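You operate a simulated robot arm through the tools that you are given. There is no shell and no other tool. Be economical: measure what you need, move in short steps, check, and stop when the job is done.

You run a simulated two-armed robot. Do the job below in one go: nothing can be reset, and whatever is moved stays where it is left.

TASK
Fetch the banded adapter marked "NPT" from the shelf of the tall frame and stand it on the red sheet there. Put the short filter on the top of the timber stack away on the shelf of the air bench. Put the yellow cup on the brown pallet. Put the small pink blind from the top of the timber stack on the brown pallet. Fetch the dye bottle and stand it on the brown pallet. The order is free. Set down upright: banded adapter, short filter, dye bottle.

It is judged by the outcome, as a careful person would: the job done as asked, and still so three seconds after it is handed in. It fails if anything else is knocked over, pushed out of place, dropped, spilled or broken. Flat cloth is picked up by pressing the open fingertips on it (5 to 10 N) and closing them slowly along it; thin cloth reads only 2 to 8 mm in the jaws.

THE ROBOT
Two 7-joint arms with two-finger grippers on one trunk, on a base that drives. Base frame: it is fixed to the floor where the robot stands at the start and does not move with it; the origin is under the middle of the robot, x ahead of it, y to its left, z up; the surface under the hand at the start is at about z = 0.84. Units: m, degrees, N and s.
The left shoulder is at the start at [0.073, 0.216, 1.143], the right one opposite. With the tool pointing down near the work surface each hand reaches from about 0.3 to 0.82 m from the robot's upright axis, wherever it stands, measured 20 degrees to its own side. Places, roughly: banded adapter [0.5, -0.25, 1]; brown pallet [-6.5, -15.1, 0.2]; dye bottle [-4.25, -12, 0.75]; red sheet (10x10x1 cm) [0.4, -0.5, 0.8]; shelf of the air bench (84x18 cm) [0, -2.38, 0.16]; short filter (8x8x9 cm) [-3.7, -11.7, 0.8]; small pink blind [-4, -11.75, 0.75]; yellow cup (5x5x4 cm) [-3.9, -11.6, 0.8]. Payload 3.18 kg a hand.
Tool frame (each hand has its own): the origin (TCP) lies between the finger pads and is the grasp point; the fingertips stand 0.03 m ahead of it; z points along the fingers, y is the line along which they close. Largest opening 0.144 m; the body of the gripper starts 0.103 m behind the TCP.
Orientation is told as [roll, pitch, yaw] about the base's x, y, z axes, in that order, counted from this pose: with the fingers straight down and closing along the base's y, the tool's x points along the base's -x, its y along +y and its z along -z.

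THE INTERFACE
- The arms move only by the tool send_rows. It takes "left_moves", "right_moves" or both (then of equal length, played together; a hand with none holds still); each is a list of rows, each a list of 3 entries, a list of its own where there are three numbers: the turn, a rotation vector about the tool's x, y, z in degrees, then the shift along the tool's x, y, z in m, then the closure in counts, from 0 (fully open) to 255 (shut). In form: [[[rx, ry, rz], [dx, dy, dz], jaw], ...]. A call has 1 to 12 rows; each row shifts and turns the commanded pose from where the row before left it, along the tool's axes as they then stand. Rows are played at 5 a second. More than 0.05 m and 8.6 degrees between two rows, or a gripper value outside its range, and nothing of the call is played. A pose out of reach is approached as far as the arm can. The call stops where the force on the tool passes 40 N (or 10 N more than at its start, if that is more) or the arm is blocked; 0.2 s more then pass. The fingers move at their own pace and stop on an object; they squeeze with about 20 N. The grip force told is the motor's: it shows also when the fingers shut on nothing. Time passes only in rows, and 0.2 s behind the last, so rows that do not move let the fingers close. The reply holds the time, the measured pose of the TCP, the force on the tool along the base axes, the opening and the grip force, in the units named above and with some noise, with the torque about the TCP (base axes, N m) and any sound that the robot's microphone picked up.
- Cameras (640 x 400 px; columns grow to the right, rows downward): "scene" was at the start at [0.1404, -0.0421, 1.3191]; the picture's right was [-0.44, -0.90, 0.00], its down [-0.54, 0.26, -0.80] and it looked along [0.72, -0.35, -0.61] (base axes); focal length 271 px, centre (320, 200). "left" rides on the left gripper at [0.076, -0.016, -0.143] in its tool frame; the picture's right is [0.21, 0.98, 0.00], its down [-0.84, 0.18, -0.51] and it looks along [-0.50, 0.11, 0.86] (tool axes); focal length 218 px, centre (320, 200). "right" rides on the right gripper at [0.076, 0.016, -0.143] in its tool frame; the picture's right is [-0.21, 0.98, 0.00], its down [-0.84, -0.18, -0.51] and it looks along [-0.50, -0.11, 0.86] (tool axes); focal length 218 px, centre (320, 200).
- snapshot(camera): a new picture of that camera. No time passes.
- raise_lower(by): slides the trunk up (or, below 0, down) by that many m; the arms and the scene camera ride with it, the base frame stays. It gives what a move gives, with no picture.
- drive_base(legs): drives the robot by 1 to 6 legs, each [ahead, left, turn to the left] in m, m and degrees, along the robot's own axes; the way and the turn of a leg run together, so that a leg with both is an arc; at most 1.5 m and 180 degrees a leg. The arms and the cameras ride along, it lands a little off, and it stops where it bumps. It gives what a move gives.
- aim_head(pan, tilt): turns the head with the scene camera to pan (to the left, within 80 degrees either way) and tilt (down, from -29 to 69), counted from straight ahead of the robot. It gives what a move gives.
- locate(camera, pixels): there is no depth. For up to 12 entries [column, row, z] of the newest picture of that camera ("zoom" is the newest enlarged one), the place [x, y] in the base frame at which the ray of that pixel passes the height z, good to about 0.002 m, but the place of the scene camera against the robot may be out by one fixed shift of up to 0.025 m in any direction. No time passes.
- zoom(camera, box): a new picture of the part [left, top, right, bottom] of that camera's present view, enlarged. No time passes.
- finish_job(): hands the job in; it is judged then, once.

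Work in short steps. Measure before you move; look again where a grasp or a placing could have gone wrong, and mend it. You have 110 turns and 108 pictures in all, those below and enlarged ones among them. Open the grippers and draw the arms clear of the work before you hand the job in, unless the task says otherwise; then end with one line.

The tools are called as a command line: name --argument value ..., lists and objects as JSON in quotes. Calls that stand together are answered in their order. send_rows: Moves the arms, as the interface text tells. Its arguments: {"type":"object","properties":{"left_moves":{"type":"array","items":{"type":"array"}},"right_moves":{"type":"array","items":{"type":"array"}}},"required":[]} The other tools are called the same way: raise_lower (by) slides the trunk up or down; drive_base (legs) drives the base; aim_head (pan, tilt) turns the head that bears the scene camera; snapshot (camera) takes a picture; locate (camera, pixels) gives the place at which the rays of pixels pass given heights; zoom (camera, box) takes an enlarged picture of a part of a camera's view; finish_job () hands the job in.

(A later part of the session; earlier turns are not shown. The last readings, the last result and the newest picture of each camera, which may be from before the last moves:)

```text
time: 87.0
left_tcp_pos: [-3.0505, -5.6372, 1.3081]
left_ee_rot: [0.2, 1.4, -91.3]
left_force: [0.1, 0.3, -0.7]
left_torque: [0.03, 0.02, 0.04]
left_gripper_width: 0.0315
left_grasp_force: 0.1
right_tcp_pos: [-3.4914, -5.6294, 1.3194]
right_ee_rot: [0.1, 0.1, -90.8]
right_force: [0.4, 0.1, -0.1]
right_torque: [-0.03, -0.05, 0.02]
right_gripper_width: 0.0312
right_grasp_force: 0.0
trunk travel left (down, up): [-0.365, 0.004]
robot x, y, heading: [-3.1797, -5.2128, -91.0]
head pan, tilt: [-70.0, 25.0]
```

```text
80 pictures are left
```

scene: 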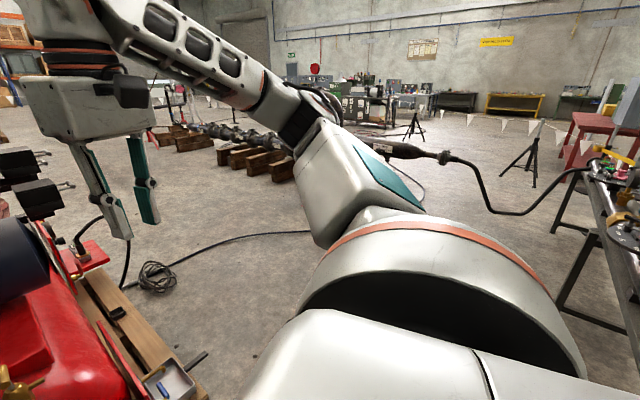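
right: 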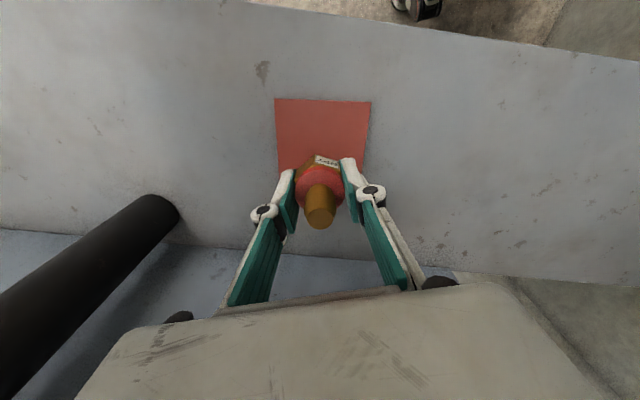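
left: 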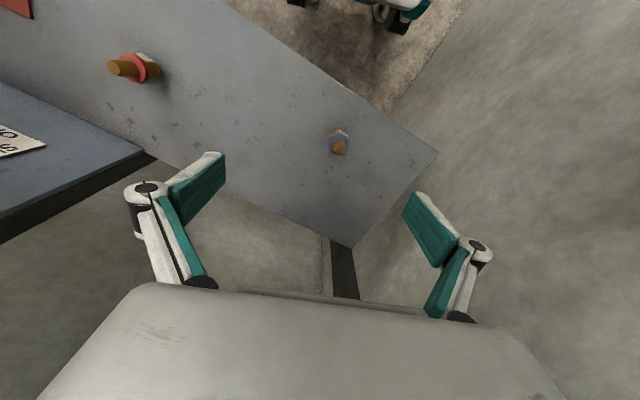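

The lane continues right, with the table's legs at (560,310) and (555,230). I locate them and the cord coil to pick a safe line.

locate --camera "scene" --pixels '[[560, 310, 0], [553, 232, 0], [497, 212, 0], [155, 280, 0], [300, 232, 0], [205, 395, 0.15], [225, 165, 0], [290, 178, 0], [535, 186, 0], [590, 165, 0.85]]'

aim_head --pan -78 --tilt 50

snapshot --camera "scene"

```text
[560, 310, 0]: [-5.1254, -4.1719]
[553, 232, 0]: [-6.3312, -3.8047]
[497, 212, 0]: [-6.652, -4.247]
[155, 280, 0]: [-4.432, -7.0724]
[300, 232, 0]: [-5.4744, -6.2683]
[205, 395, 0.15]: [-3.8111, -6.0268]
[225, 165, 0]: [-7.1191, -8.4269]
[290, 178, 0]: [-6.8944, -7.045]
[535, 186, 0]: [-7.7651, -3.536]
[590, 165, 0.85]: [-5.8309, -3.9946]
```

```text
time: 87.9
left_tcp_pos: [-3.0506, -5.6362, 1.3079]
left_ee_rot: [0.2, 1.4, -91.3]
left_force: [0.1, -0.3, 0.4]
left_torque: [0.0, 0.02, 0.0]
left_gripper_width: 0.0312
left_grasp_force: 0.2
right_tcp_pos: [-3.4915, -5.6304, 1.3202]
right_ee_rot: [0.0, 0.0, -90.8]
right_force: [-0.2, 0.1, 0.3]
right_torque: [-0.01, 0.0, 0.04]
right_gripper_width: 0.0311
right_grasp_force: 0.0
trunk travel left (down, up): [-0.365, 0.004]
robot x, y, heading: [-3.1785, -5.2147, -91.1]
head pan, tilt: [-78.0, 50.0]
```

```text
79 pictures are left
```

scene: 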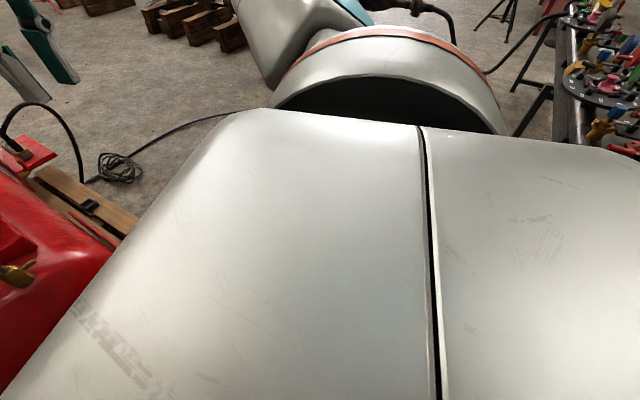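

The lane at y≈-5.2 is clear up to x≈-4.7. I strafe there and look along -y again.

drive_base --legs '[[0, -1.5, 1]]'

aim_head --pan -10 --tilt 25

snapshot --camera "scene"

```text
time: 101.3
left_tcp_pos: [-4.5711, -5.6101, 1.3091]
left_ee_rot: [0.2, 1.4, -91.5]
left_force: [-0.1, -0.1, 0.9]
left_torque: [0.01, 0.0, -0.01]
left_gripper_width: 0.031
left_grasp_force: 0.0
right_tcp_pos: [-5.0127, -5.6019, 1.3192]
right_ee_rot: [0.1, 0.0, -91.2]
right_force: [-0.7, 0.0, 0.4]
right_torque: [-0.01, 0.0, -0.02]
right_gripper_width: 0.0311
right_grasp_force: 0.0
trunk travel left (down, up): [-0.365, 0.004]
robot x, y, heading: [-4.6942, -5.1807, -91.2]
head pan, tilt: [-78.0, 50.0]
```

```text
time: 102.7
left_tcp_pos: [-4.5718, -5.6104, 1.3088]
left_ee_rot: [0.2, 1.3, -91.7]
left_force: [0.1, -0.3, 0.1]
left_torque: [0.02, 0.02, 0.0]
left_gripper_width: 0.0313
left_grasp_force: 0.1
right_tcp_pos: [-5.0132, -5.6012, 1.3186]
right_ee_rot: [0.1, 0.2, -91.2]
right_force: [0.7, -0.1, -0.8]
right_torque: [-0.03, 0.0, 0.01]
right_gripper_width: 0.0309
right_grasp_force: 0.1
trunk travel left (down, up): [-0.365, 0.004]
robot x, y, heading: [-4.6975, -5.1823, -91.2]
head pan, tilt: [-10.0, 25.0]
```

```text
78 pictures are left
```

scene: 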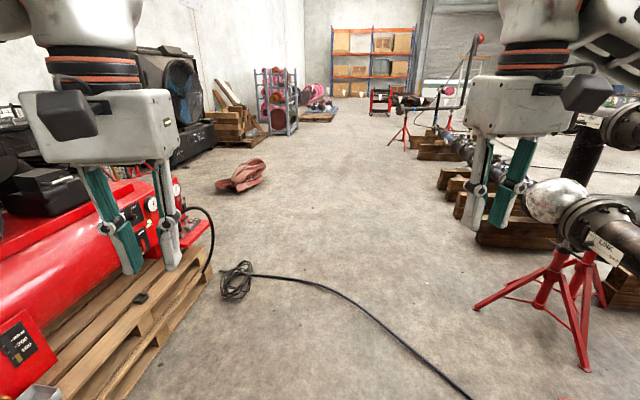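

Past the cord the aisle is open, and I see a timber stack at (235,120), a rag at (240,180) and a pallet at (320,113). I locate them.

locate --camera "scene" --pixels '[[240, 192, 0], [235, 147, 0], [270, 135, 0], [320, 122, 0], [237, 290, 0], [250, 272, 0], [475, 310, 0], [437, 190, 0], [290, 133, 0], [405, 150, 0]]'

zoom --camera "scene" --box '[190, 60, 430, 210]'

```text
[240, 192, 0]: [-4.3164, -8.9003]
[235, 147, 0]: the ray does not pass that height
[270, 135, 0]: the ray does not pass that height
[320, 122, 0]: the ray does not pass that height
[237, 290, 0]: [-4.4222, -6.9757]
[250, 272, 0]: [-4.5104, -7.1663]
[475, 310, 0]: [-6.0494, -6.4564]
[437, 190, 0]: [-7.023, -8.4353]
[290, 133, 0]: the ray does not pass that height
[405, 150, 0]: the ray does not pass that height
```

```text
2.67 times, centred on (310, 135) of scene
```

zoom: 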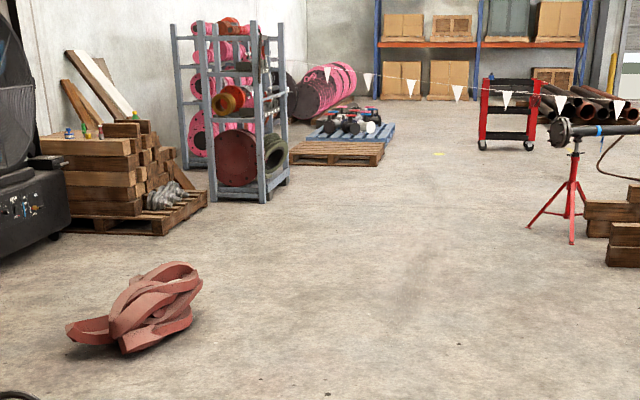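

The timber stack with items on top is ahead-left, and the brown pallet is in front of the blue one. I drive ahead, shifted right to clear the coil and the rag.

drive_base --legs '[[0.9, -0.4, 1], [1.5, 0, 0], [1.5, 0, 0], [0.9, 0, 0]]'

aim_head --pan 25 --tilt 20

snapshot --camera "scene"

```text
time: 126.2
left_tcp_pos: [-4.8161, -10.386, 1.3086]
left_ee_rot: [0.3, 1.4, -88.4]
left_force: [0.4, 0.2, -0.4]
left_torque: [-0.01, -0.02, 0.01]
left_gripper_width: 0.0308
left_grasp_force: 0.1
right_tcp_pos: [-5.2573, -10.4028, 1.3193]
right_ee_rot: [0.0, 0.1, -87.9]
right_force: [-0.2, -0.4, -0.4]
right_torque: [0.04, 0.02, 0.01]
right_gripper_width: 0.0312
right_grasp_force: 0.0
trunk travel left (down, up): [-0.365, 0.004]
robot x, y, heading: [-4.9649, -9.9661, -87.6]
head pan, tilt: [-10.0, 25.0]
```

```text
time: 127.2
left_tcp_pos: [-4.8159, -10.3861, 1.3084]
left_ee_rot: [0.3, 1.3, -88.4]
left_force: [0.3, -0.2, 0.3]
left_torque: [0.01, -0.04, 0.0]
left_gripper_width: 0.0311
left_grasp_force: 0.0
right_tcp_pos: [-5.2566, -10.4031, 1.3205]
right_ee_rot: [0.1, 0.1, -87.9]
right_force: [0.0, -0.7, 0.4]
right_torque: [-0.02, -0.02, 0.04]
right_gripper_width: 0.0311
right_grasp_force: 0.0
trunk travel left (down, up): [-0.365, 0.004]
robot x, y, heading: [-4.9669, -9.9679, -87.8]
head pan, tilt: [25.0, 20.0]
```

```text
76 pictures are left
```

scene: 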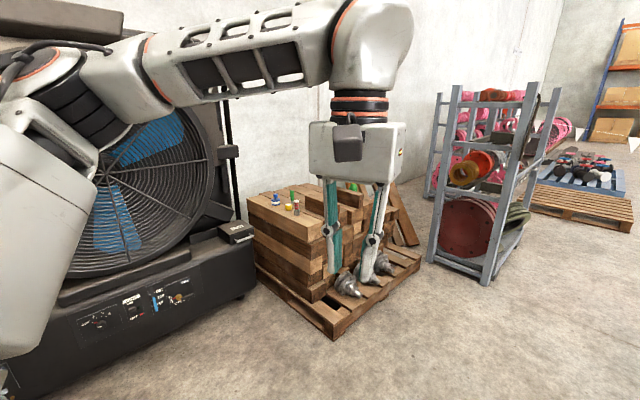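

I zoom on the stack top and locate the pallet's outline.

zoom --camera "scene" --box '[240, 160, 440, 285]'

locate --camera "scene" --pixels '[[335, 338, 0], [258, 278, 0], [420, 270, 0], [245, 300, 0], [430, 265, 0], [488, 285, 0], [535, 205, 0.15], [630, 225, 0.15]]'

```text
3.20 times, centred on (340, 222) of scene
```

zoom: 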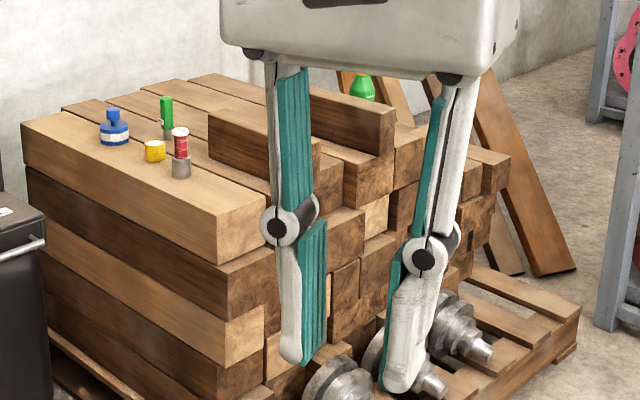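

```text
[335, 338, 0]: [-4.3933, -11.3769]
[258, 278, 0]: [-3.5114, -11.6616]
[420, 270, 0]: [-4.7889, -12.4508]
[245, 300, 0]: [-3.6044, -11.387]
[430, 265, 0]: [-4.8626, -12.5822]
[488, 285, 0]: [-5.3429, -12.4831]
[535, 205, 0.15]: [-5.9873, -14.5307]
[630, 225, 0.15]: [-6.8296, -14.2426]
```

I need the fan's footprint, since it borders the near side of the stack. I pan left and look down.

aim_head --pan 50 --tilt 35

snapshot --camera "scene"

locate --camera "scene" --pixels '[[320, 250, 0], [320, 300, 0], [400, 200, 0], [200, 300, 0], [480, 300, 0]]'

```text
time: 128.1
left_tcp_pos: [-4.8149, -10.3867, 1.3091]
left_ee_rot: [0.1, 1.4, -88.4]
left_force: [-0.3, -0.5, -0.3]
left_torque: [0.01, -0.02, 0.02]
left_gripper_width: 0.031
left_grasp_force: 0.0
right_tcp_pos: [-5.2568, -10.4024, 1.3186]
right_ee_rot: [0.2, 0.2, -87.8]
right_force: [-0.1, 0.3, -0.7]
right_torque: [0.02, 0.0, -0.02]
right_gripper_width: 0.0311
right_grasp_force: 0.0
trunk travel left (down, up): [-0.365, 0.004]
robot x, y, heading: [-4.9636, -9.963, -87.9]
head pan, tilt: [50.0, 35.0]
```

```text
74 pictures are left
```

scene: 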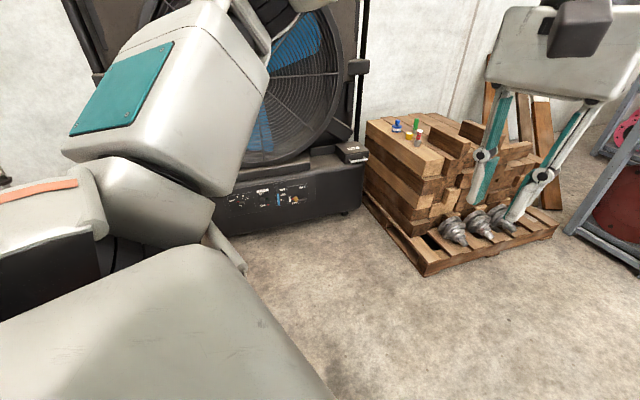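

```text
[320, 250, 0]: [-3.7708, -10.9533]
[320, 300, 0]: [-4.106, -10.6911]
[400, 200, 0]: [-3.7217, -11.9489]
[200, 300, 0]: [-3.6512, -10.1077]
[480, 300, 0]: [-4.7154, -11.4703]
```

locate --camera "scene" --pixels '[[360, 212, 0], [218, 236, 0], [365, 200, 0], [427, 276, 0], [557, 236, 0], [445, 160, 0.75], [367, 120, 0.75], [419, 179, 0.75]]'

zoom --camera "scene" --box '[360, 90, 520, 190]'

```text
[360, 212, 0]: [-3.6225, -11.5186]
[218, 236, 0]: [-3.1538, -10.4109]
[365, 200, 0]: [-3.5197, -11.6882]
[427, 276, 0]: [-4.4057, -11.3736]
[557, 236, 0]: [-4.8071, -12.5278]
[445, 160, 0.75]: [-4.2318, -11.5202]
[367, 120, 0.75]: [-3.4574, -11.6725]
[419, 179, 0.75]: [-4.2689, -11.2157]
```

```text
4.00 times, centred on (440, 140) of scene
```

zoom: 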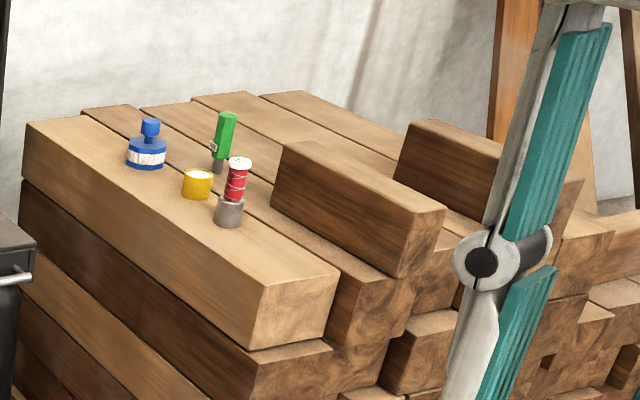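

The fan's front runs from (-3.15,-10.41) to (-3.62,-11.52), and the stack's near edge from (-3.52,-11.69) to (-4.41,-11.37). I locate the items in the zoom.

locate --camera "zoom" --pixels '[[147, 166, 0.75], [197, 197, 0.75], [228, 224, 0.75], [218, 172, 0.75], [25, 122, 0.75], [262, 290, 0.75], [338, 268, 0.75], [147, 166, 0.7], [197, 197, 0.7], [262, 290, 0.7]]'

zoom --camera "scene" --box '[380, 105, 444, 145]'

```text
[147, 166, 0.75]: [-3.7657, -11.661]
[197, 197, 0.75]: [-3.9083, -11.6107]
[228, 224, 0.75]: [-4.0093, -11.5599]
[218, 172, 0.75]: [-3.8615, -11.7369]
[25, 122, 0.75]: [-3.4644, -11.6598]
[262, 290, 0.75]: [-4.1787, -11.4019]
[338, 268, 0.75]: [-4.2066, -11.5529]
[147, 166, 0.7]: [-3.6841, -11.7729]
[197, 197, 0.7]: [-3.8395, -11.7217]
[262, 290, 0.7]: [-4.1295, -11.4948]
```

```text
10.00 times, centred on (412, 125) of scene
```

zoom: 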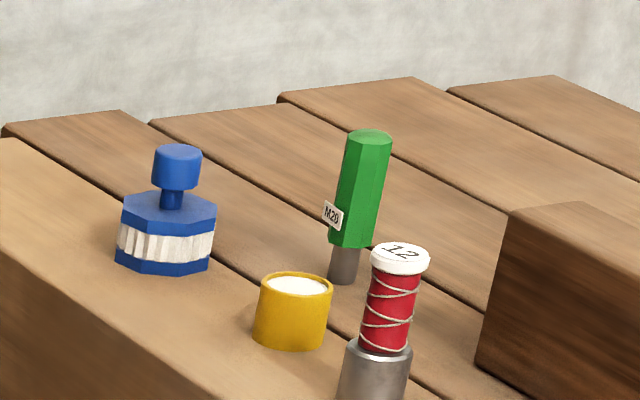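

The short filter is the blue item with the pleated white band, at about (-3.74,-11.69), and the yellow cup is full, at about (-3.89,-11.63). I drive diagonally to stand before the stack's near edge.

drive_base --legs '[[0.98, 0.6, 0]]'

aim_head --pan 60 --tilt 35

snapshot --camera "scene"

```text
time: 134.0
left_tcp_pos: [-4.187, -11.3587, 1.3085]
left_ee_rot: [0.2, 1.4, -88.6]
left_force: [0.1, -0.5, 0.6]
left_torque: [-0.05, -0.01, 0.02]
left_gripper_width: 0.0312
left_grasp_force: 0.1
right_tcp_pos: [-4.6286, -11.3725, 1.3191]
right_ee_rot: [0.1, 0.1, -88.1]
right_force: [-1.2, -0.5, -1.4]
right_torque: [0.01, 0.03, -0.03]
right_gripper_width: 0.031
right_grasp_force: 0.0
trunk travel left (down, up): [-0.365, 0.004]
robot x, y, heading: [-4.335, -10.9379, -88.3]
head pan, tilt: [50.0, 35.0]
```

```text
time: 134.7
left_tcp_pos: [-4.1857, -11.3568, 1.3084]
left_ee_rot: [0.2, 1.4, -88.6]
left_force: [-0.3, -0.6, 0.9]
left_torque: [0.0, -0.03, 0.01]
left_gripper_width: 0.031
left_grasp_force: 0.0
right_tcp_pos: [-4.6281, -11.3727, 1.3202]
right_ee_rot: [0.1, 0.1, -88.1]
right_force: [0.0, 0.4, 0.0]
right_torque: [0.01, 0.0, 0.02]
right_gripper_width: 0.0312
right_grasp_force: 0.0
trunk travel left (down, up): [-0.365, 0.004]
robot x, y, heading: [-4.3313, -10.938, -88.2]
head pan, tilt: [60.0, 35.0]
```

```text
71 pictures are left
```

scene: 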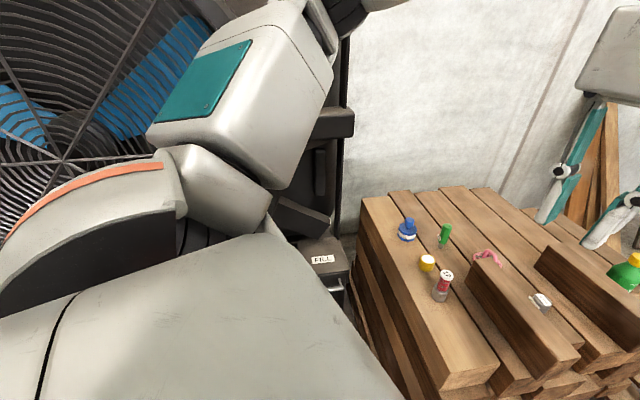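

More is visible now: a pink item at (487,256), a white one at (540,300) and a green bottle with a yellow cap at (628,272). I zoom in.

zoom --camera "scene" --box '[384, 200, 560, 310]'

locate --camera "scene" --pixels '[[408, 239, 0.74], [427, 270, 0.74], [441, 298, 0.74], [444, 247, 0.74], [487, 258, 0.74], [540, 303, 0.74], [625, 288, 0.74], [360, 197, 0.74], [445, 388, 0.74], [500, 365, 0.74]]'

aim_head --pan 10 --tilt 45

snapshot --camera "scene"

```text
3.64 times, centred on (472, 255) of scene
```

zoom: 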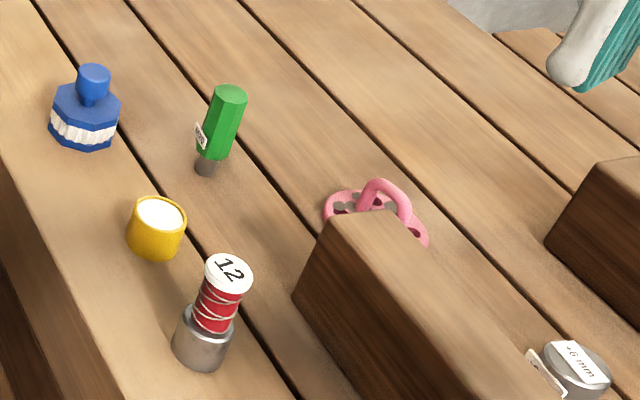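

```text
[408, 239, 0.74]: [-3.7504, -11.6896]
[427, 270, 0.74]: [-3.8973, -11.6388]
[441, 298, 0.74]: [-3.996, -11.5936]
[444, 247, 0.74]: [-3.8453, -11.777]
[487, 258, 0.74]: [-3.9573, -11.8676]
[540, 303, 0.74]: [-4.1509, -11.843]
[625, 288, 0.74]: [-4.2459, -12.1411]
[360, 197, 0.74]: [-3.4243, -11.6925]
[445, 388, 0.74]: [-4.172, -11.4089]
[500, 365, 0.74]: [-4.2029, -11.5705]
```

```text
time: 135.9
left_tcp_pos: [-4.1872, -11.3596, 1.3079]
left_ee_rot: [0.2, 1.4, -88.6]
left_force: [0.1, -0.3, -0.5]
left_torque: [0.03, 0.06, -0.02]
left_gripper_width: 0.0308
left_grasp_force: 0.1
right_tcp_pos: [-4.6284, -11.3722, 1.3194]
right_ee_rot: [0.1, 0.1, -88.2]
right_force: [-0.4, 0.1, 0.7]
right_torque: [-0.02, 0.02, -0.02]
right_gripper_width: 0.0312
right_grasp_force: 0.1
trunk travel left (down, up): [-0.365, 0.004]
robot x, y, heading: [-4.3373, -10.9418, -88.2]
head pan, tilt: [10.0, 45.0]
```

```text
69 pictures are left
```

scene: 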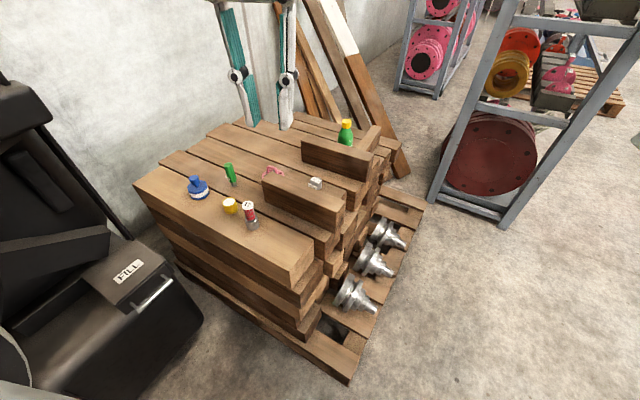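

The pink blind has a lifting loop and sits at about (-3.96,-11.86), behind a loose beam. I move closer, to about (-4.1,-11.1).

drive_base --legs '[[0.15, 0.23, 3]]'

aim_head --pan 15 --tilt 50

snapshot --camera "scene"

```text
time: 138.3
left_tcp_pos: [-3.9715, -11.4666, 1.3102]
left_ee_rot: [1.1, 1.1, -87.5]
left_force: [0.2, 0.3, 1.3]
left_torque: [0.02, -0.01, 0.01]
left_gripper_width: 0.0311
left_grasp_force: 0.0
right_tcp_pos: [-4.4062, -11.4946, 1.3176]
right_ee_rot: [0.5, 0.1, -86.4]
right_force: [-0.2, -1.0, -0.4]
right_torque: [0.01, -0.03, -0.01]
right_gripper_width: 0.0311
right_grasp_force: 0.0
trunk travel left (down, up): [-0.365, 0.004]
robot x, y, heading: [-4.1184, -11.0531, -86.7]
head pan, tilt: [10.0, 45.0]
stopped in leg 1: the robot was blocked; the commanded pose is now the measured one
```

```text
time: 138.9
left_tcp_pos: [-3.9713, -11.4673, 1.3099]
left_ee_rot: [1.2, 1.2, -87.6]
left_force: [-0.3, 0.8, -0.1]
left_torque: [0.04, 0.03, 0.01]
left_gripper_width: 0.0312
left_grasp_force: 0.1
right_tcp_pos: [-4.4068, -11.496, 1.3171]
right_ee_rot: [0.6, 0.1, -86.2]
right_force: [-0.2, 0.7, -0.2]
right_torque: [-0.04, 0.0, 0.02]
right_gripper_width: 0.0311
right_grasp_force: 0.1
trunk travel left (down, up): [-0.365, 0.004]
robot x, y, heading: [-4.1188, -11.0533, -86.6]
head pan, tilt: [15.0, 50.0]
```

```text
68 pictures are left
```

scene: 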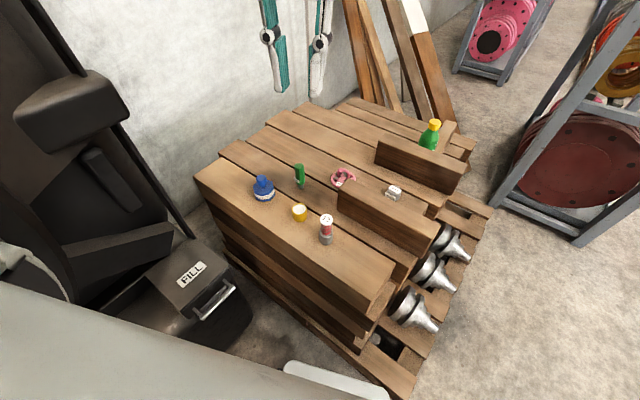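

The base is touching the pallet edge, so this is close enough, and everything on the stack still stands. I lower the trunk and bring the left hand above the cup for a wrist view.

raise_lower --by -0.14

send_rows --left_moves '[[[0, 0, 0], [-0.036, 0.014, 0.02], 104], [[0, 0, 0], [-0.036, 0.014, 0.02], 104], [[0, 0, 0], [-0.036, 0.014, 0.02], 104], [[0, 0, 0], [-0.036, 0.014, 0.02], 104], [[0, 0, 0], [-0.036, 0.014, 0.02], 104], [[0, 0, 0], [0, 0, 0.04], 104], [[0, 0, 0], [0, 0, 0.03], 104], [[0, 0, 0], [0, 0, 0], 104]]'

snapshot --camera "left"

```text
time: 140.6
left_tcp_pos: [-3.9766, -11.4646, 1.1691]
left_ee_rot: [1.4, 1.3, -87.6]
left_force: [-0.4, -0.4, 0.4]
left_torque: [0.02, 0.01, -0.01]
left_gripper_width: 0.031
left_grasp_force: 0.1
right_tcp_pos: [-4.4109, -11.4955, 1.1765]
right_ee_rot: [0.7, -0.2, -86.4]
right_force: [-1.0, -1.2, 0.1]
right_torque: [-0.01, -0.02, -0.01]
right_gripper_width: 0.0312
right_grasp_force: 0.0
trunk travel left (down, up): [-0.225, 0.144]
robot x, y, heading: [-4.1177, -11.0537, -86.3]
head pan, tilt: [15.0, 50.0]
```

```text
time: 142.4
left_tcp_pos: [-3.8855, -11.6384, 0.9979]
left_ee_rot: [0.7, 1.1, -87.4]
left_force: [-0.4, 0.4, 0.1]
left_torque: [0.04, 0.02, -0.03]
left_gripper_width: 0.0851
left_grasp_force: 0.1
right_tcp_pos: [-4.4018, -11.4959, 1.1781]
right_ee_rot: [0.2, 0.0, -86.3]
right_force: [0.3, 0.2, -0.7]
right_torque: [-0.01, -0.01, -0.03]
right_gripper_width: 0.0314
right_grasp_force: 0.0
trunk travel left (down, up): [-0.225, 0.144]
robot x, y, heading: [-4.1144, -11.0539, -86.3]
head pan, tilt: [15.0, 50.0]
```

```text
67 pictures are left
```

left: 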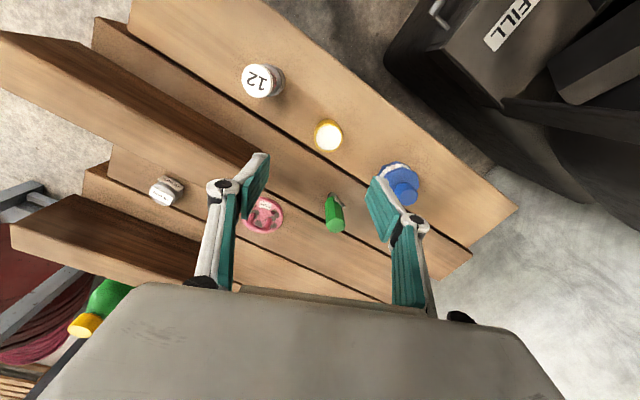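

The wrist view shows everything: the cup rim at (328,136), the filter at (400,183), the pink blind at (262,215) and the green tool at (335,212). I locate these.

locate --camera "left" --pixels '[[328, 135, 0.785], [328, 135, 0.775], [404, 183, 0.83], [262, 215, 0.76], [265, 205, 0.76], [335, 212, 0.8], [262, 80, 0.84], [515, 208, 0.745], [472, 256, 0.745], [168, 190, 0.77]]'

zoom --camera "left" --box '[230, 100, 390, 200]'

```text
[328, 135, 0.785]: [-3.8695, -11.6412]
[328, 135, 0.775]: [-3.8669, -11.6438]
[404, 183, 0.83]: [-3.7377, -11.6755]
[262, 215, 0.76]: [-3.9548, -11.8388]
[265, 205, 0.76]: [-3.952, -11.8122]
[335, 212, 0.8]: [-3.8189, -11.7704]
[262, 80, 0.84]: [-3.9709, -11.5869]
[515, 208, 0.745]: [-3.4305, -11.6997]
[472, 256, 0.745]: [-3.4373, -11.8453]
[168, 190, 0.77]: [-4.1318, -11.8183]
```

```text
4.00 times, centred on (310, 150) of left
```

zoom: 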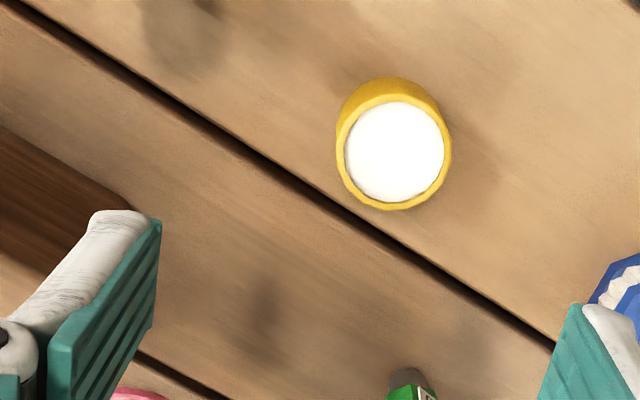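

Height isn't certain yet, so I centre over the cup, descend 0.1 m and compare the two views.

send_rows --left_moves '[[[0, 0, 0], [-0.006, 0.017, 0.03], 104], [[0, 0, 0], [0, 0, 0.03], 104], [[0, 0, 0], [0, 0, 0.03], 104], [[0, 0, 0], [0, 0, 0.01], 104], [[0, 0, 0], [0, 0, 0], 104]]'

snapshot --camera "left"

locate --camera "left" --pixels '[[320, 150, 0.785], [320, 150, 0.77], [320, 150, 0.755], [320, 150, 0.74]]'

```text
time: 143.6
left_tcp_pos: [-3.8735, -11.6453, 0.8974]
left_ee_rot: [1.2, 1.2, -87.5]
left_force: [0.3, -0.5, -0.8]
left_torque: [0.0, 0.0, 0.0]
left_gripper_width: 0.0853
left_grasp_force: 0.2
right_tcp_pos: [-4.4079, -11.4982, 1.1751]
right_ee_rot: [0.7, 0.1, -86.4]
right_force: [0.5, 0.0, 0.9]
right_torque: [0.01, -0.01, 0.02]
right_gripper_width: 0.0313
right_grasp_force: 0.2
trunk travel left (down, up): [-0.225, 0.144]
robot x, y, heading: [-4.118, -11.054, -86.3]
head pan, tilt: [15.0, 50.0]
```

```text
65 pictures are left
```

left: 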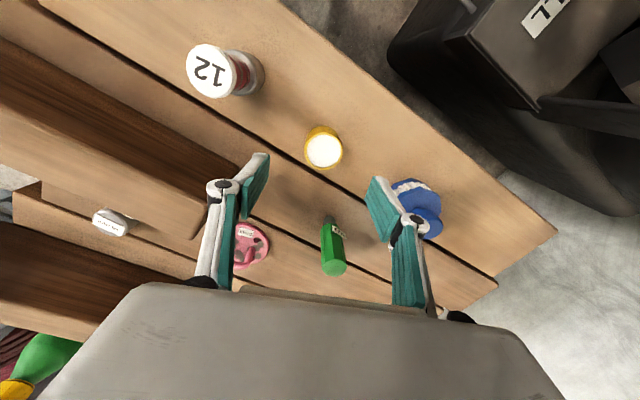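

```text
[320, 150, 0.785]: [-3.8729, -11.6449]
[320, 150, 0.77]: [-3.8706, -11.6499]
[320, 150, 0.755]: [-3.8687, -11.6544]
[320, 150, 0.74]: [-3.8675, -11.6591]
```

locate --camera "left" --pixels '[[323, 152, 0.785], [323, 152, 0.77], [323, 152, 0.755], [315, 170, 0.73], [404, 188, 0.72], [430, 220, 0.82]]'

zoom --camera "left" --box '[280, 110, 376, 170]'

```text
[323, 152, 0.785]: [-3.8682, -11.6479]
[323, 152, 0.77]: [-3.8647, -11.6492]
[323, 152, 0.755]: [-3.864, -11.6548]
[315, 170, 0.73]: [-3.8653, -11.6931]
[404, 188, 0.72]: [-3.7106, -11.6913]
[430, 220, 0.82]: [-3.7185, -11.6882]
```

```text
6.67 times, centred on (328, 140) of left
```

zoom: 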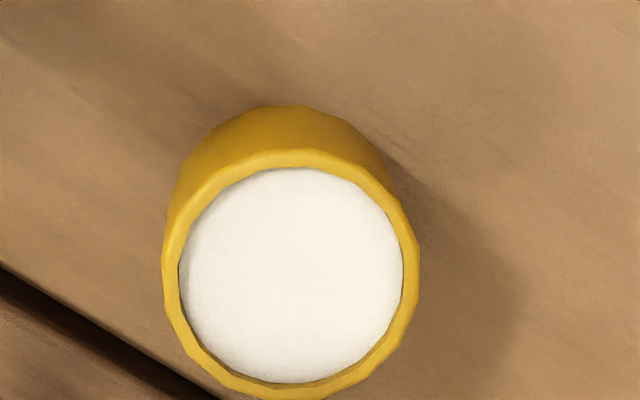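

Comparing the two views puts the cup rim at z≈0.766 and the timber top at z≈0.726. The wrist reads a 1.2° tilt, likely from the base leaning on the pallet, so I back off 2.5 cm and re-measure.

drive_base --legs '[[-0.025, 0, 0]]'

snapshot --camera "left"

```text
time: 144.6
left_tcp_pos: [-3.8926, -11.6251, 0.8919]
left_ee_rot: [0.6, 2.0, -89.9]
left_force: [-0.9, -0.3, 0.1]
left_torque: [0.02, 0.03, -0.01]
left_gripper_width: 0.0851
left_grasp_force: 0.0
right_tcp_pos: [-4.4122, -11.4761, 1.1765]
right_ee_rot: [0.3, 0.4, -87.2]
right_force: [0.3, 0.8, -0.2]
right_torque: [-0.05, -0.03, -0.01]
right_gripper_width: 0.031
right_grasp_force: 0.1
trunk travel left (down, up): [-0.225, 0.144]
robot x, y, heading: [-4.1214, -11.0284, -87.5]
head pan, tilt: [15.0, 50.0]
stopped in leg 1: the robot was blocked; the commanded pose is now the measured one
```

```text
63 pictures are left
```

left: 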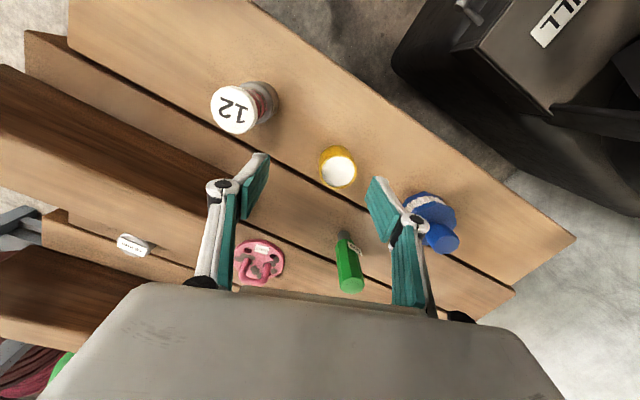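

Blocked again while backing, and the left wrist's yaw has shifted, so the left arm may be touching the fan. I look left.

aim_head --pan 75 --tilt 25

snapshot --camera "scene"

```text
time: 145.9
left_tcp_pos: [-3.8922, -11.6253, 0.8895]
left_ee_rot: [0.7, 2.0, -89.5]
left_force: [-0.4, -0.1, -0.9]
left_torque: [-0.01, 0.04, 0.0]
left_gripper_width: 0.0854
left_grasp_force: 0.1
right_tcp_pos: [-4.4109, -11.4775, 1.1731]
right_ee_rot: [0.4, 0.7, -87.1]
right_force: [0.1, 0.4, 0.5]
right_torque: [-0.01, -0.01, 0.0]
right_gripper_width: 0.0309
right_grasp_force: 0.0
trunk travel left (down, up): [-0.225, 0.144]
robot x, y, heading: [-4.1187, -11.0263, -87.4]
head pan, tilt: [75.0, 25.0]
```

```text
62 pictures are left
```

scene: 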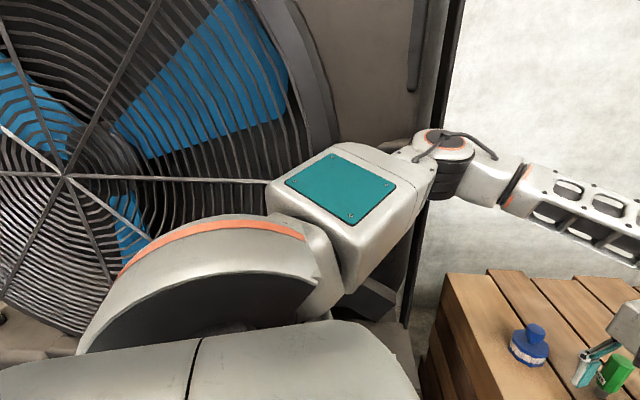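

The left elbow touches the fan's frame. I raise the left hand clear of the items, then strafe right about 0.1 m away from the fan.

send_rows --left_moves '[[[0, 0, 0], [0, 0, -0.04], 104], [[0, 0, 0], [0, 0, -0.04], 104], [[0, 0, 0], [0, 0, -0.04], 104], [[0, 0, 0], [0, 0, 0], 104]]'

drive_base --legs '[[0, -0.1, 0], [0.05, 0, 0]]'

snapshot --camera "scene"

snapshot --camera "left"

```text
time: 146.9
left_tcp_pos: [-3.8866, -11.621, 1.0172]
left_ee_rot: [0.7, 1.4, -89.1]
left_force: [-0.7, -0.5, 0.7]
left_torque: [0.03, -0.09, -0.03]
left_gripper_width: 0.0853
left_grasp_force: 0.1
right_tcp_pos: [-4.405, -11.4697, 1.1803]
right_ee_rot: [0.3, 0.0, -86.8]
right_force: [-0.2, -0.6, -0.9]
right_torque: [0.01, -0.04, 0.02]
right_gripper_width: 0.0309
right_grasp_force: 0.1
trunk travel left (down, up): [-0.225, 0.144]
robot x, y, heading: [-4.1236, -11.0309, -86.8]
head pan, tilt: [75.0, 25.0]
```

```text
time: 149.0
left_tcp_pos: [-3.9903, -11.6418, 1.015]
left_ee_rot: [0.5, 1.5, -90.1]
left_force: [1.0, -0.2, 0.0]
left_torque: [0.04, -0.02, -0.03]
left_gripper_width: 0.0852
left_grasp_force: 0.1
right_tcp_pos: [-4.5065, -11.4822, 1.1802]
right_ee_rot: [0.0, 0.1, -88.0]
right_force: [-0.8, 0.3, -0.4]
right_torque: [-0.03, 0.04, -0.01]
right_gripper_width: 0.0311
right_grasp_force: 0.1
trunk travel left (down, up): [-0.225, 0.144]
robot x, y, heading: [-4.2129, -11.0463, -87.9]
head pan, tilt: [75.0, 25.0]
stopped in leg 2: the robot was blocked; the commanded pose is now the measured one
```

```text
61 pictures are left
```

scene: 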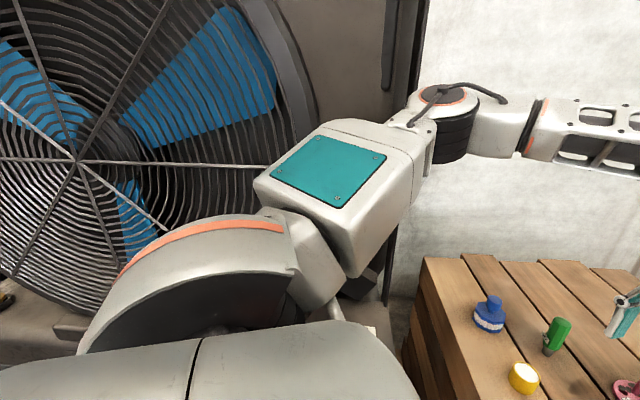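

```text
60 pictures are left
```

left: 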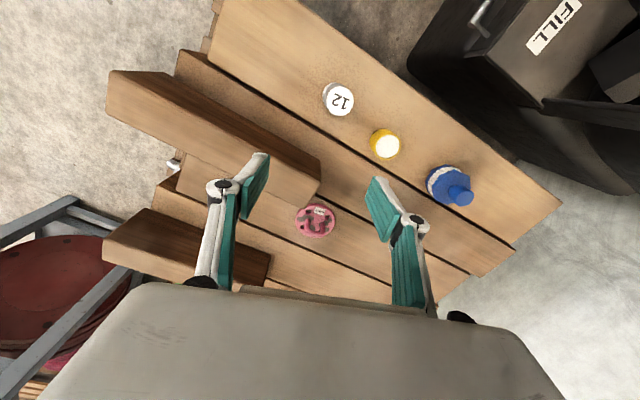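

The base now touches the pallet at y≈-11.05. I locate the items from this view, then back off a centimetre and remove the small hand tilt.

locate --camera "left" --pixels '[[385, 146, 0.766], [449, 186, 0.76], [461, 196, 0.81], [316, 222, 0.735], [316, 222, 0.76], [340, 99, 0.83], [321, 172, 0.8]]'

drive_base --legs '[[-0.012, 0, 0]]'

send_rows --left_moves '[[[0.5, -1.5, 0], [-0.005, 0.04, 0], 104], [[0, 0, 0], [-0.005, 0.04, 0], 104], [[0, 0, 0], [-0.005, 0.04, 0], 104], [[0, 0, 0], [0, 0, 0.04], 104], [[0, 0, 0], [0, 0, 0.04], 104], [[0, 0, 0], [0, 0, 0], 104]]'

snapshot --camera "left"

```text
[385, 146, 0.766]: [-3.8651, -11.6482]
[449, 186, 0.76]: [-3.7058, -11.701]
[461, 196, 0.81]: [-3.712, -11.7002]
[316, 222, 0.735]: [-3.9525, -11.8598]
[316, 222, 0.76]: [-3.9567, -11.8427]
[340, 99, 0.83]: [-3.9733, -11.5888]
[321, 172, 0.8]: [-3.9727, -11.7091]
```

```text
time: 149.8
left_tcp_pos: [-3.9922, -11.6297, 1.013]
left_ee_rot: [0.5, 1.5, -90.2]
left_force: [1.0, 0.0, 0.2]
left_torque: [-0.02, 0.02, -0.01]
left_gripper_width: 0.0854
left_grasp_force: 0.1
right_tcp_pos: [-4.5061, -11.469, 1.1782]
right_ee_rot: [0.0, 0.0, -87.9]
right_force: [0.8, -0.4, 0.2]
right_torque: [-0.01, 0.01, -0.03]
right_gripper_width: 0.0311
right_grasp_force: 0.1
trunk travel left (down, up): [-0.225, 0.144]
robot x, y, heading: [-4.2092, -11.0328, -88.1]
head pan, tilt: [75.0, 25.0]
```

```text
time: 151.2
left_tcp_pos: [-3.9106, -11.642, 0.9323]
left_ee_rot: [0.0, -0.1, -90.2]
left_force: [1.1, -0.4, 0.5]
left_torque: [-0.04, 0.02, 0.0]
left_gripper_width: 0.0852
left_grasp_force: 0.1
left hand out of reach, approached as far as the arm can: row 3
right_tcp_pos: [-4.5066, -11.4683, 1.1789]
right_ee_rot: [0.0, 0.0, -88.0]
right_force: [-0.5, 0.8, 0.0]
right_torque: [-0.03, 0.02, 0.02]
right_gripper_width: 0.0311
right_grasp_force: 0.1
trunk travel left (down, up): [-0.225, 0.144]
robot x, y, heading: [-4.213, -11.0358, -88.2]
head pan, tilt: [75.0, 25.0]
```

```text
59 pictures are left
```

left: 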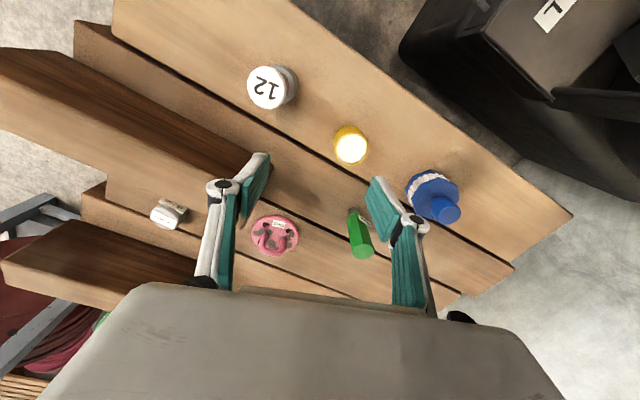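

The reach is limited at wide angles. I turn the robot 13° left, so the cup lies about 15° to the left, while the hand stays above all item tops.

drive_base --legs '[[-0.02, -0.02, 0], [0, 0, 12]]'

snapshot --camera "left"

snapshot --camera "scene"

```text
time: 152.8
left_tcp_pos: [-3.8244, -11.5483, 0.9323]
left_ee_rot: [0.1, 0.0, -79.1]
left_force: [-0.1, 0.5, -0.1]
left_torque: [0.02, -0.02, 0.0]
left_gripper_width: 0.085
left_grasp_force: 0.0
right_tcp_pos: [-4.4418, -11.4931, 1.1793]
right_ee_rot: [0.2, 0.1, -77.0]
right_force: [0.0, 0.3, 0.0]
right_torque: [-0.06, 0.0, 0.02]
right_gripper_width: 0.0311
right_grasp_force: 0.1
trunk travel left (down, up): [-0.225, 0.144]
robot x, y, heading: [-4.2371, -11.007, -76.9]
head pan, tilt: [75.0, 25.0]
```

```text
58 pictures are left
```

left: 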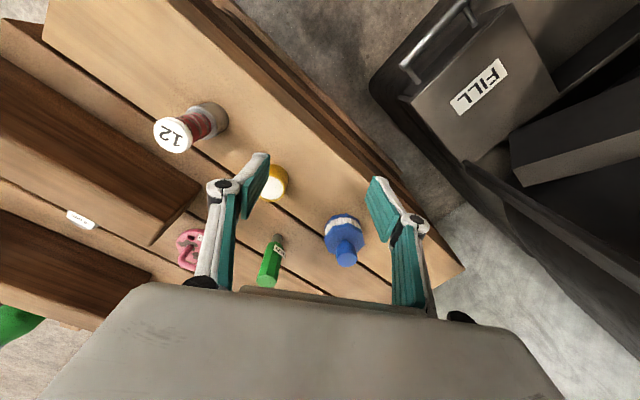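

```text
57 pictures are left
```

scene: 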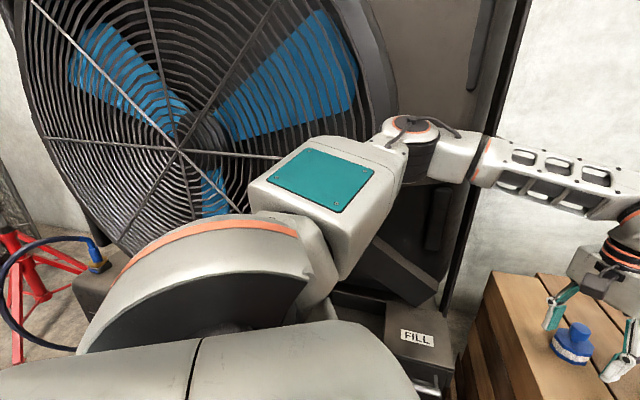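

The cup at (-3.865,-11.650) is now within reach. I move over it and descend to TCP z≈0.80 for a check before the last step.

send_rows --left_moves '[[[0, 0, 0], [-0.0308, -0.0199, 0], 104], [[0, 0, 0], [-0.0308, -0.0199, 0], 104], [[0, 0, 0], [-0.0308, -0.0199, 0], 104], [[0, 0, 0], [0, 0, 0.045], 104], [[0, 0, 0], [0, 0, 0.045], 104], [[0, 0, 0], [0, 0, 0.037], 104], [[0, 0, 0], [0, 0, 0], 104]]'

snapshot --camera "left"

```text
time: 154.4
left_tcp_pos: [-3.8517, -11.6165, 0.805]
left_ee_rot: [0.0, -0.2, -79.2]
left_force: [0.1, 0.0, -0.1]
left_torque: [-0.03, -0.03, 0.01]
left_gripper_width: 0.0854
left_grasp_force: 0.1
left hand out of reach, approached as far as the arm can: row 3
right_tcp_pos: [-4.4421, -11.4941, 1.1795]
right_ee_rot: [0.0, 0.1, -77.0]
right_force: [0.7, 0.5, 1.0]
right_torque: [-0.02, 0.01, -0.02]
right_gripper_width: 0.0311
right_grasp_force: 0.1
trunk travel left (down, up): [-0.225, 0.144]
robot x, y, heading: [-4.2376, -11.0088, -77.1]
head pan, tilt: [75.0, 25.0]
```

```text
56 pictures are left
```

left: 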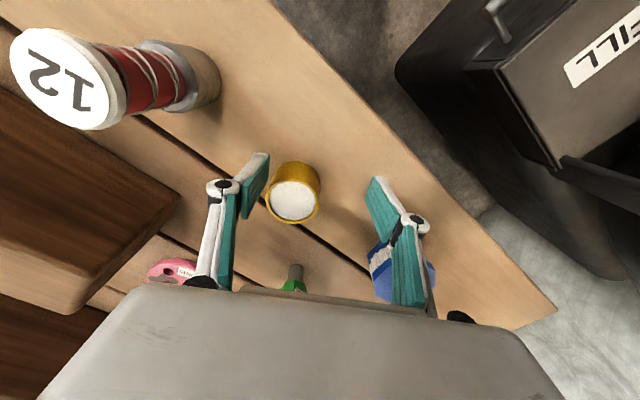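

The reach fell slightly short up high. I move the remaining 3 cm forward and 2 cm right at this height, with the fingertips just above the rim.

send_rows --left_moves '[[[0, 0, 0], [0, -0.019, 0], 104], [[0, 0, 0], [-0.015, 0, 0], 104], [[0, 0, 0], [-0.0154, 0, 0], 104], [[0, 0, 0], [0, 0, 0], 104]]'

snapshot --camera "left"

```text
time: 155.4
left_tcp_pos: [-3.8652, -11.6511, 0.8034]
left_ee_rot: [-0.1, 0.0, -79.2]
left_force: [0.3, -0.4, -0.2]
left_torque: [0.03, 0.04, 0.01]
left_gripper_width: 0.085
left_grasp_force: 0.0
right_tcp_pos: [-4.4414, -11.4933, 1.1795]
right_ee_rot: [0.1, 0.1, -77.0]
right_force: [0.4, 0.1, -0.1]
right_torque: [0.01, 0.02, 0.03]
right_gripper_width: 0.0309
right_grasp_force: 0.0
trunk travel left (down, up): [-0.225, 0.144]
robot x, y, heading: [-4.2377, -11.0079, -76.9]
head pan, tilt: [75.0, 25.0]
```

```text
55 pictures are left
```

left: 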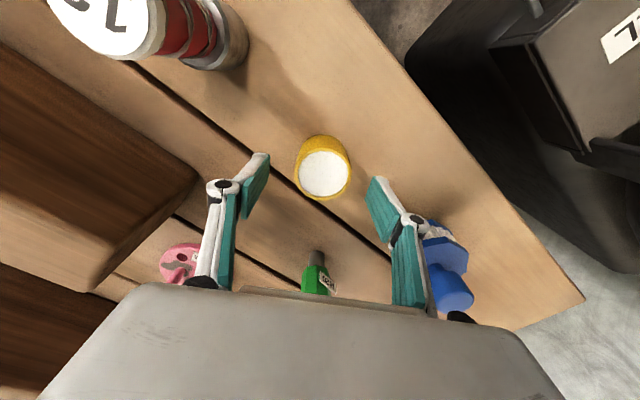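

The cup is centred between the fingers at (323,175). I descend 35 mm and close gently.

send_rows --left_moves '[[[0, 0, 0], [0, 0, 0.02], 104], [[0, 0, 0], [0, 0, 0.014], 104], [[0, 0, 0], [0, 0, 0], 130], [[0, 0, 0], [0, 0, 0], 150], [[0, 0, 0], [0, 0, 0], 200], [[0, 0, 0], [0, 0, 0], 200]]'

snapshot --camera "left"

```text
time: 156.8
left_tcp_pos: [-3.8641, -11.6518, 0.7724]
left_ee_rot: [-0.1, -0.2, -79.1]
left_force: [2.6, -3.6, 18.6]
left_torque: [0.03, -0.02, 0.0]
left_gripper_width: 0.0468
left_grasp_force: 20.5
right_tcp_pos: [-4.4431, -11.4928, 1.1792]
right_ee_rot: [0.1, -0.1, -77.0]
right_force: [0.5, -1.0, 0.4]
right_torque: [0.0, 0.02, -0.01]
right_gripper_width: 0.031
right_grasp_force: 0.1
trunk travel left (down, up): [-0.225, 0.144]
robot x, y, heading: [-4.2369, -11.0108, -77.0]
head pan, tilt: [75.0, 25.0]
```

```text
54 pictures are left
```

left: 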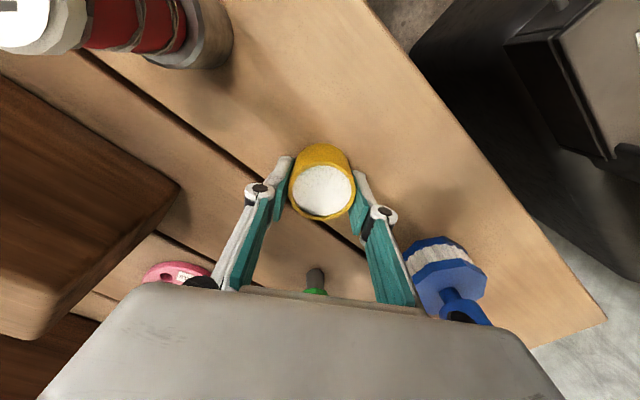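

Cup is held at 0.0468 m, and the force shows the fingertips resting on the timber at z≈0.742. I lift straight up, then pull back toward the robot, keeping it level.

send_rows --left_moves '[[[0, 0, 0], [0, 0, -0.02], 200], [[0, 0, 0], [0.005, 0, -0.03], 200], [[0, 0, 0], [0.01, 0, -0.03], 200], [[0, 0, 0], [0.02, 0, -0.03], 200], [[0, 0, 0], [0.03, 0, -0.03], 200], [[0, 0, 0], [0.03, 0, -0.03], 200], [[0, 0, 0], [0.04, -0.01, -0.02], 200], [[0, 0, 0], [0.04, -0.01, 0], 200], [[0, 0, 0], [0, 0, 0], 200]]'

aim_head --pan 15 --tilt 45

snapshot --camera "scene"

```text
time: 158.8
left_tcp_pos: [-3.9171, -11.4831, 0.9585]
left_ee_rot: [0.0, 0.0, -79.1]
left_force: [0.0, -0.1, -0.9]
left_torque: [0.0, 0.03, 0.0]
left_gripper_width: 0.0466
left_grasp_force: 20.3
right_tcp_pos: [-4.4415, -11.4956, 1.1775]
right_ee_rot: [0.0, 0.2, -77.0]
right_force: [-0.8, -0.2, -0.2]
right_torque: [0.03, 0.01, 0.02]
right_gripper_width: 0.0309
right_grasp_force: 0.0
trunk travel left (down, up): [-0.225, 0.144]
robot x, y, heading: [-4.2379, -11.0073, -76.9]
head pan, tilt: [75.0, 25.0]
```

```text
time: 160.1
left_tcp_pos: [-3.9178, -11.4843, 0.9592]
left_ee_rot: [0.0, 0.1, -79.1]
left_force: [-0.3, -0.1, -1.2]
left_torque: [0.04, -0.04, -0.02]
left_gripper_width: 0.0467
left_grasp_force: 20.0
right_tcp_pos: [-4.4411, -11.494, 1.1785]
right_ee_rot: [0.0, 0.1, -77.0]
right_force: [-0.3, 0.1, -0.1]
right_torque: [0.01, 0.01, 0.01]
right_gripper_width: 0.0312
right_grasp_force: 0.1
trunk travel left (down, up): [-0.225, 0.144]
robot x, y, heading: [-4.2373, -11.0093, -76.9]
head pan, tilt: [15.0, 45.0]
```

```text
53 pictures are left
```

scene: 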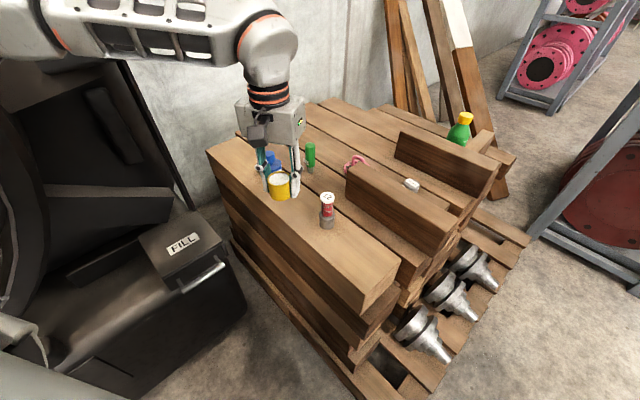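

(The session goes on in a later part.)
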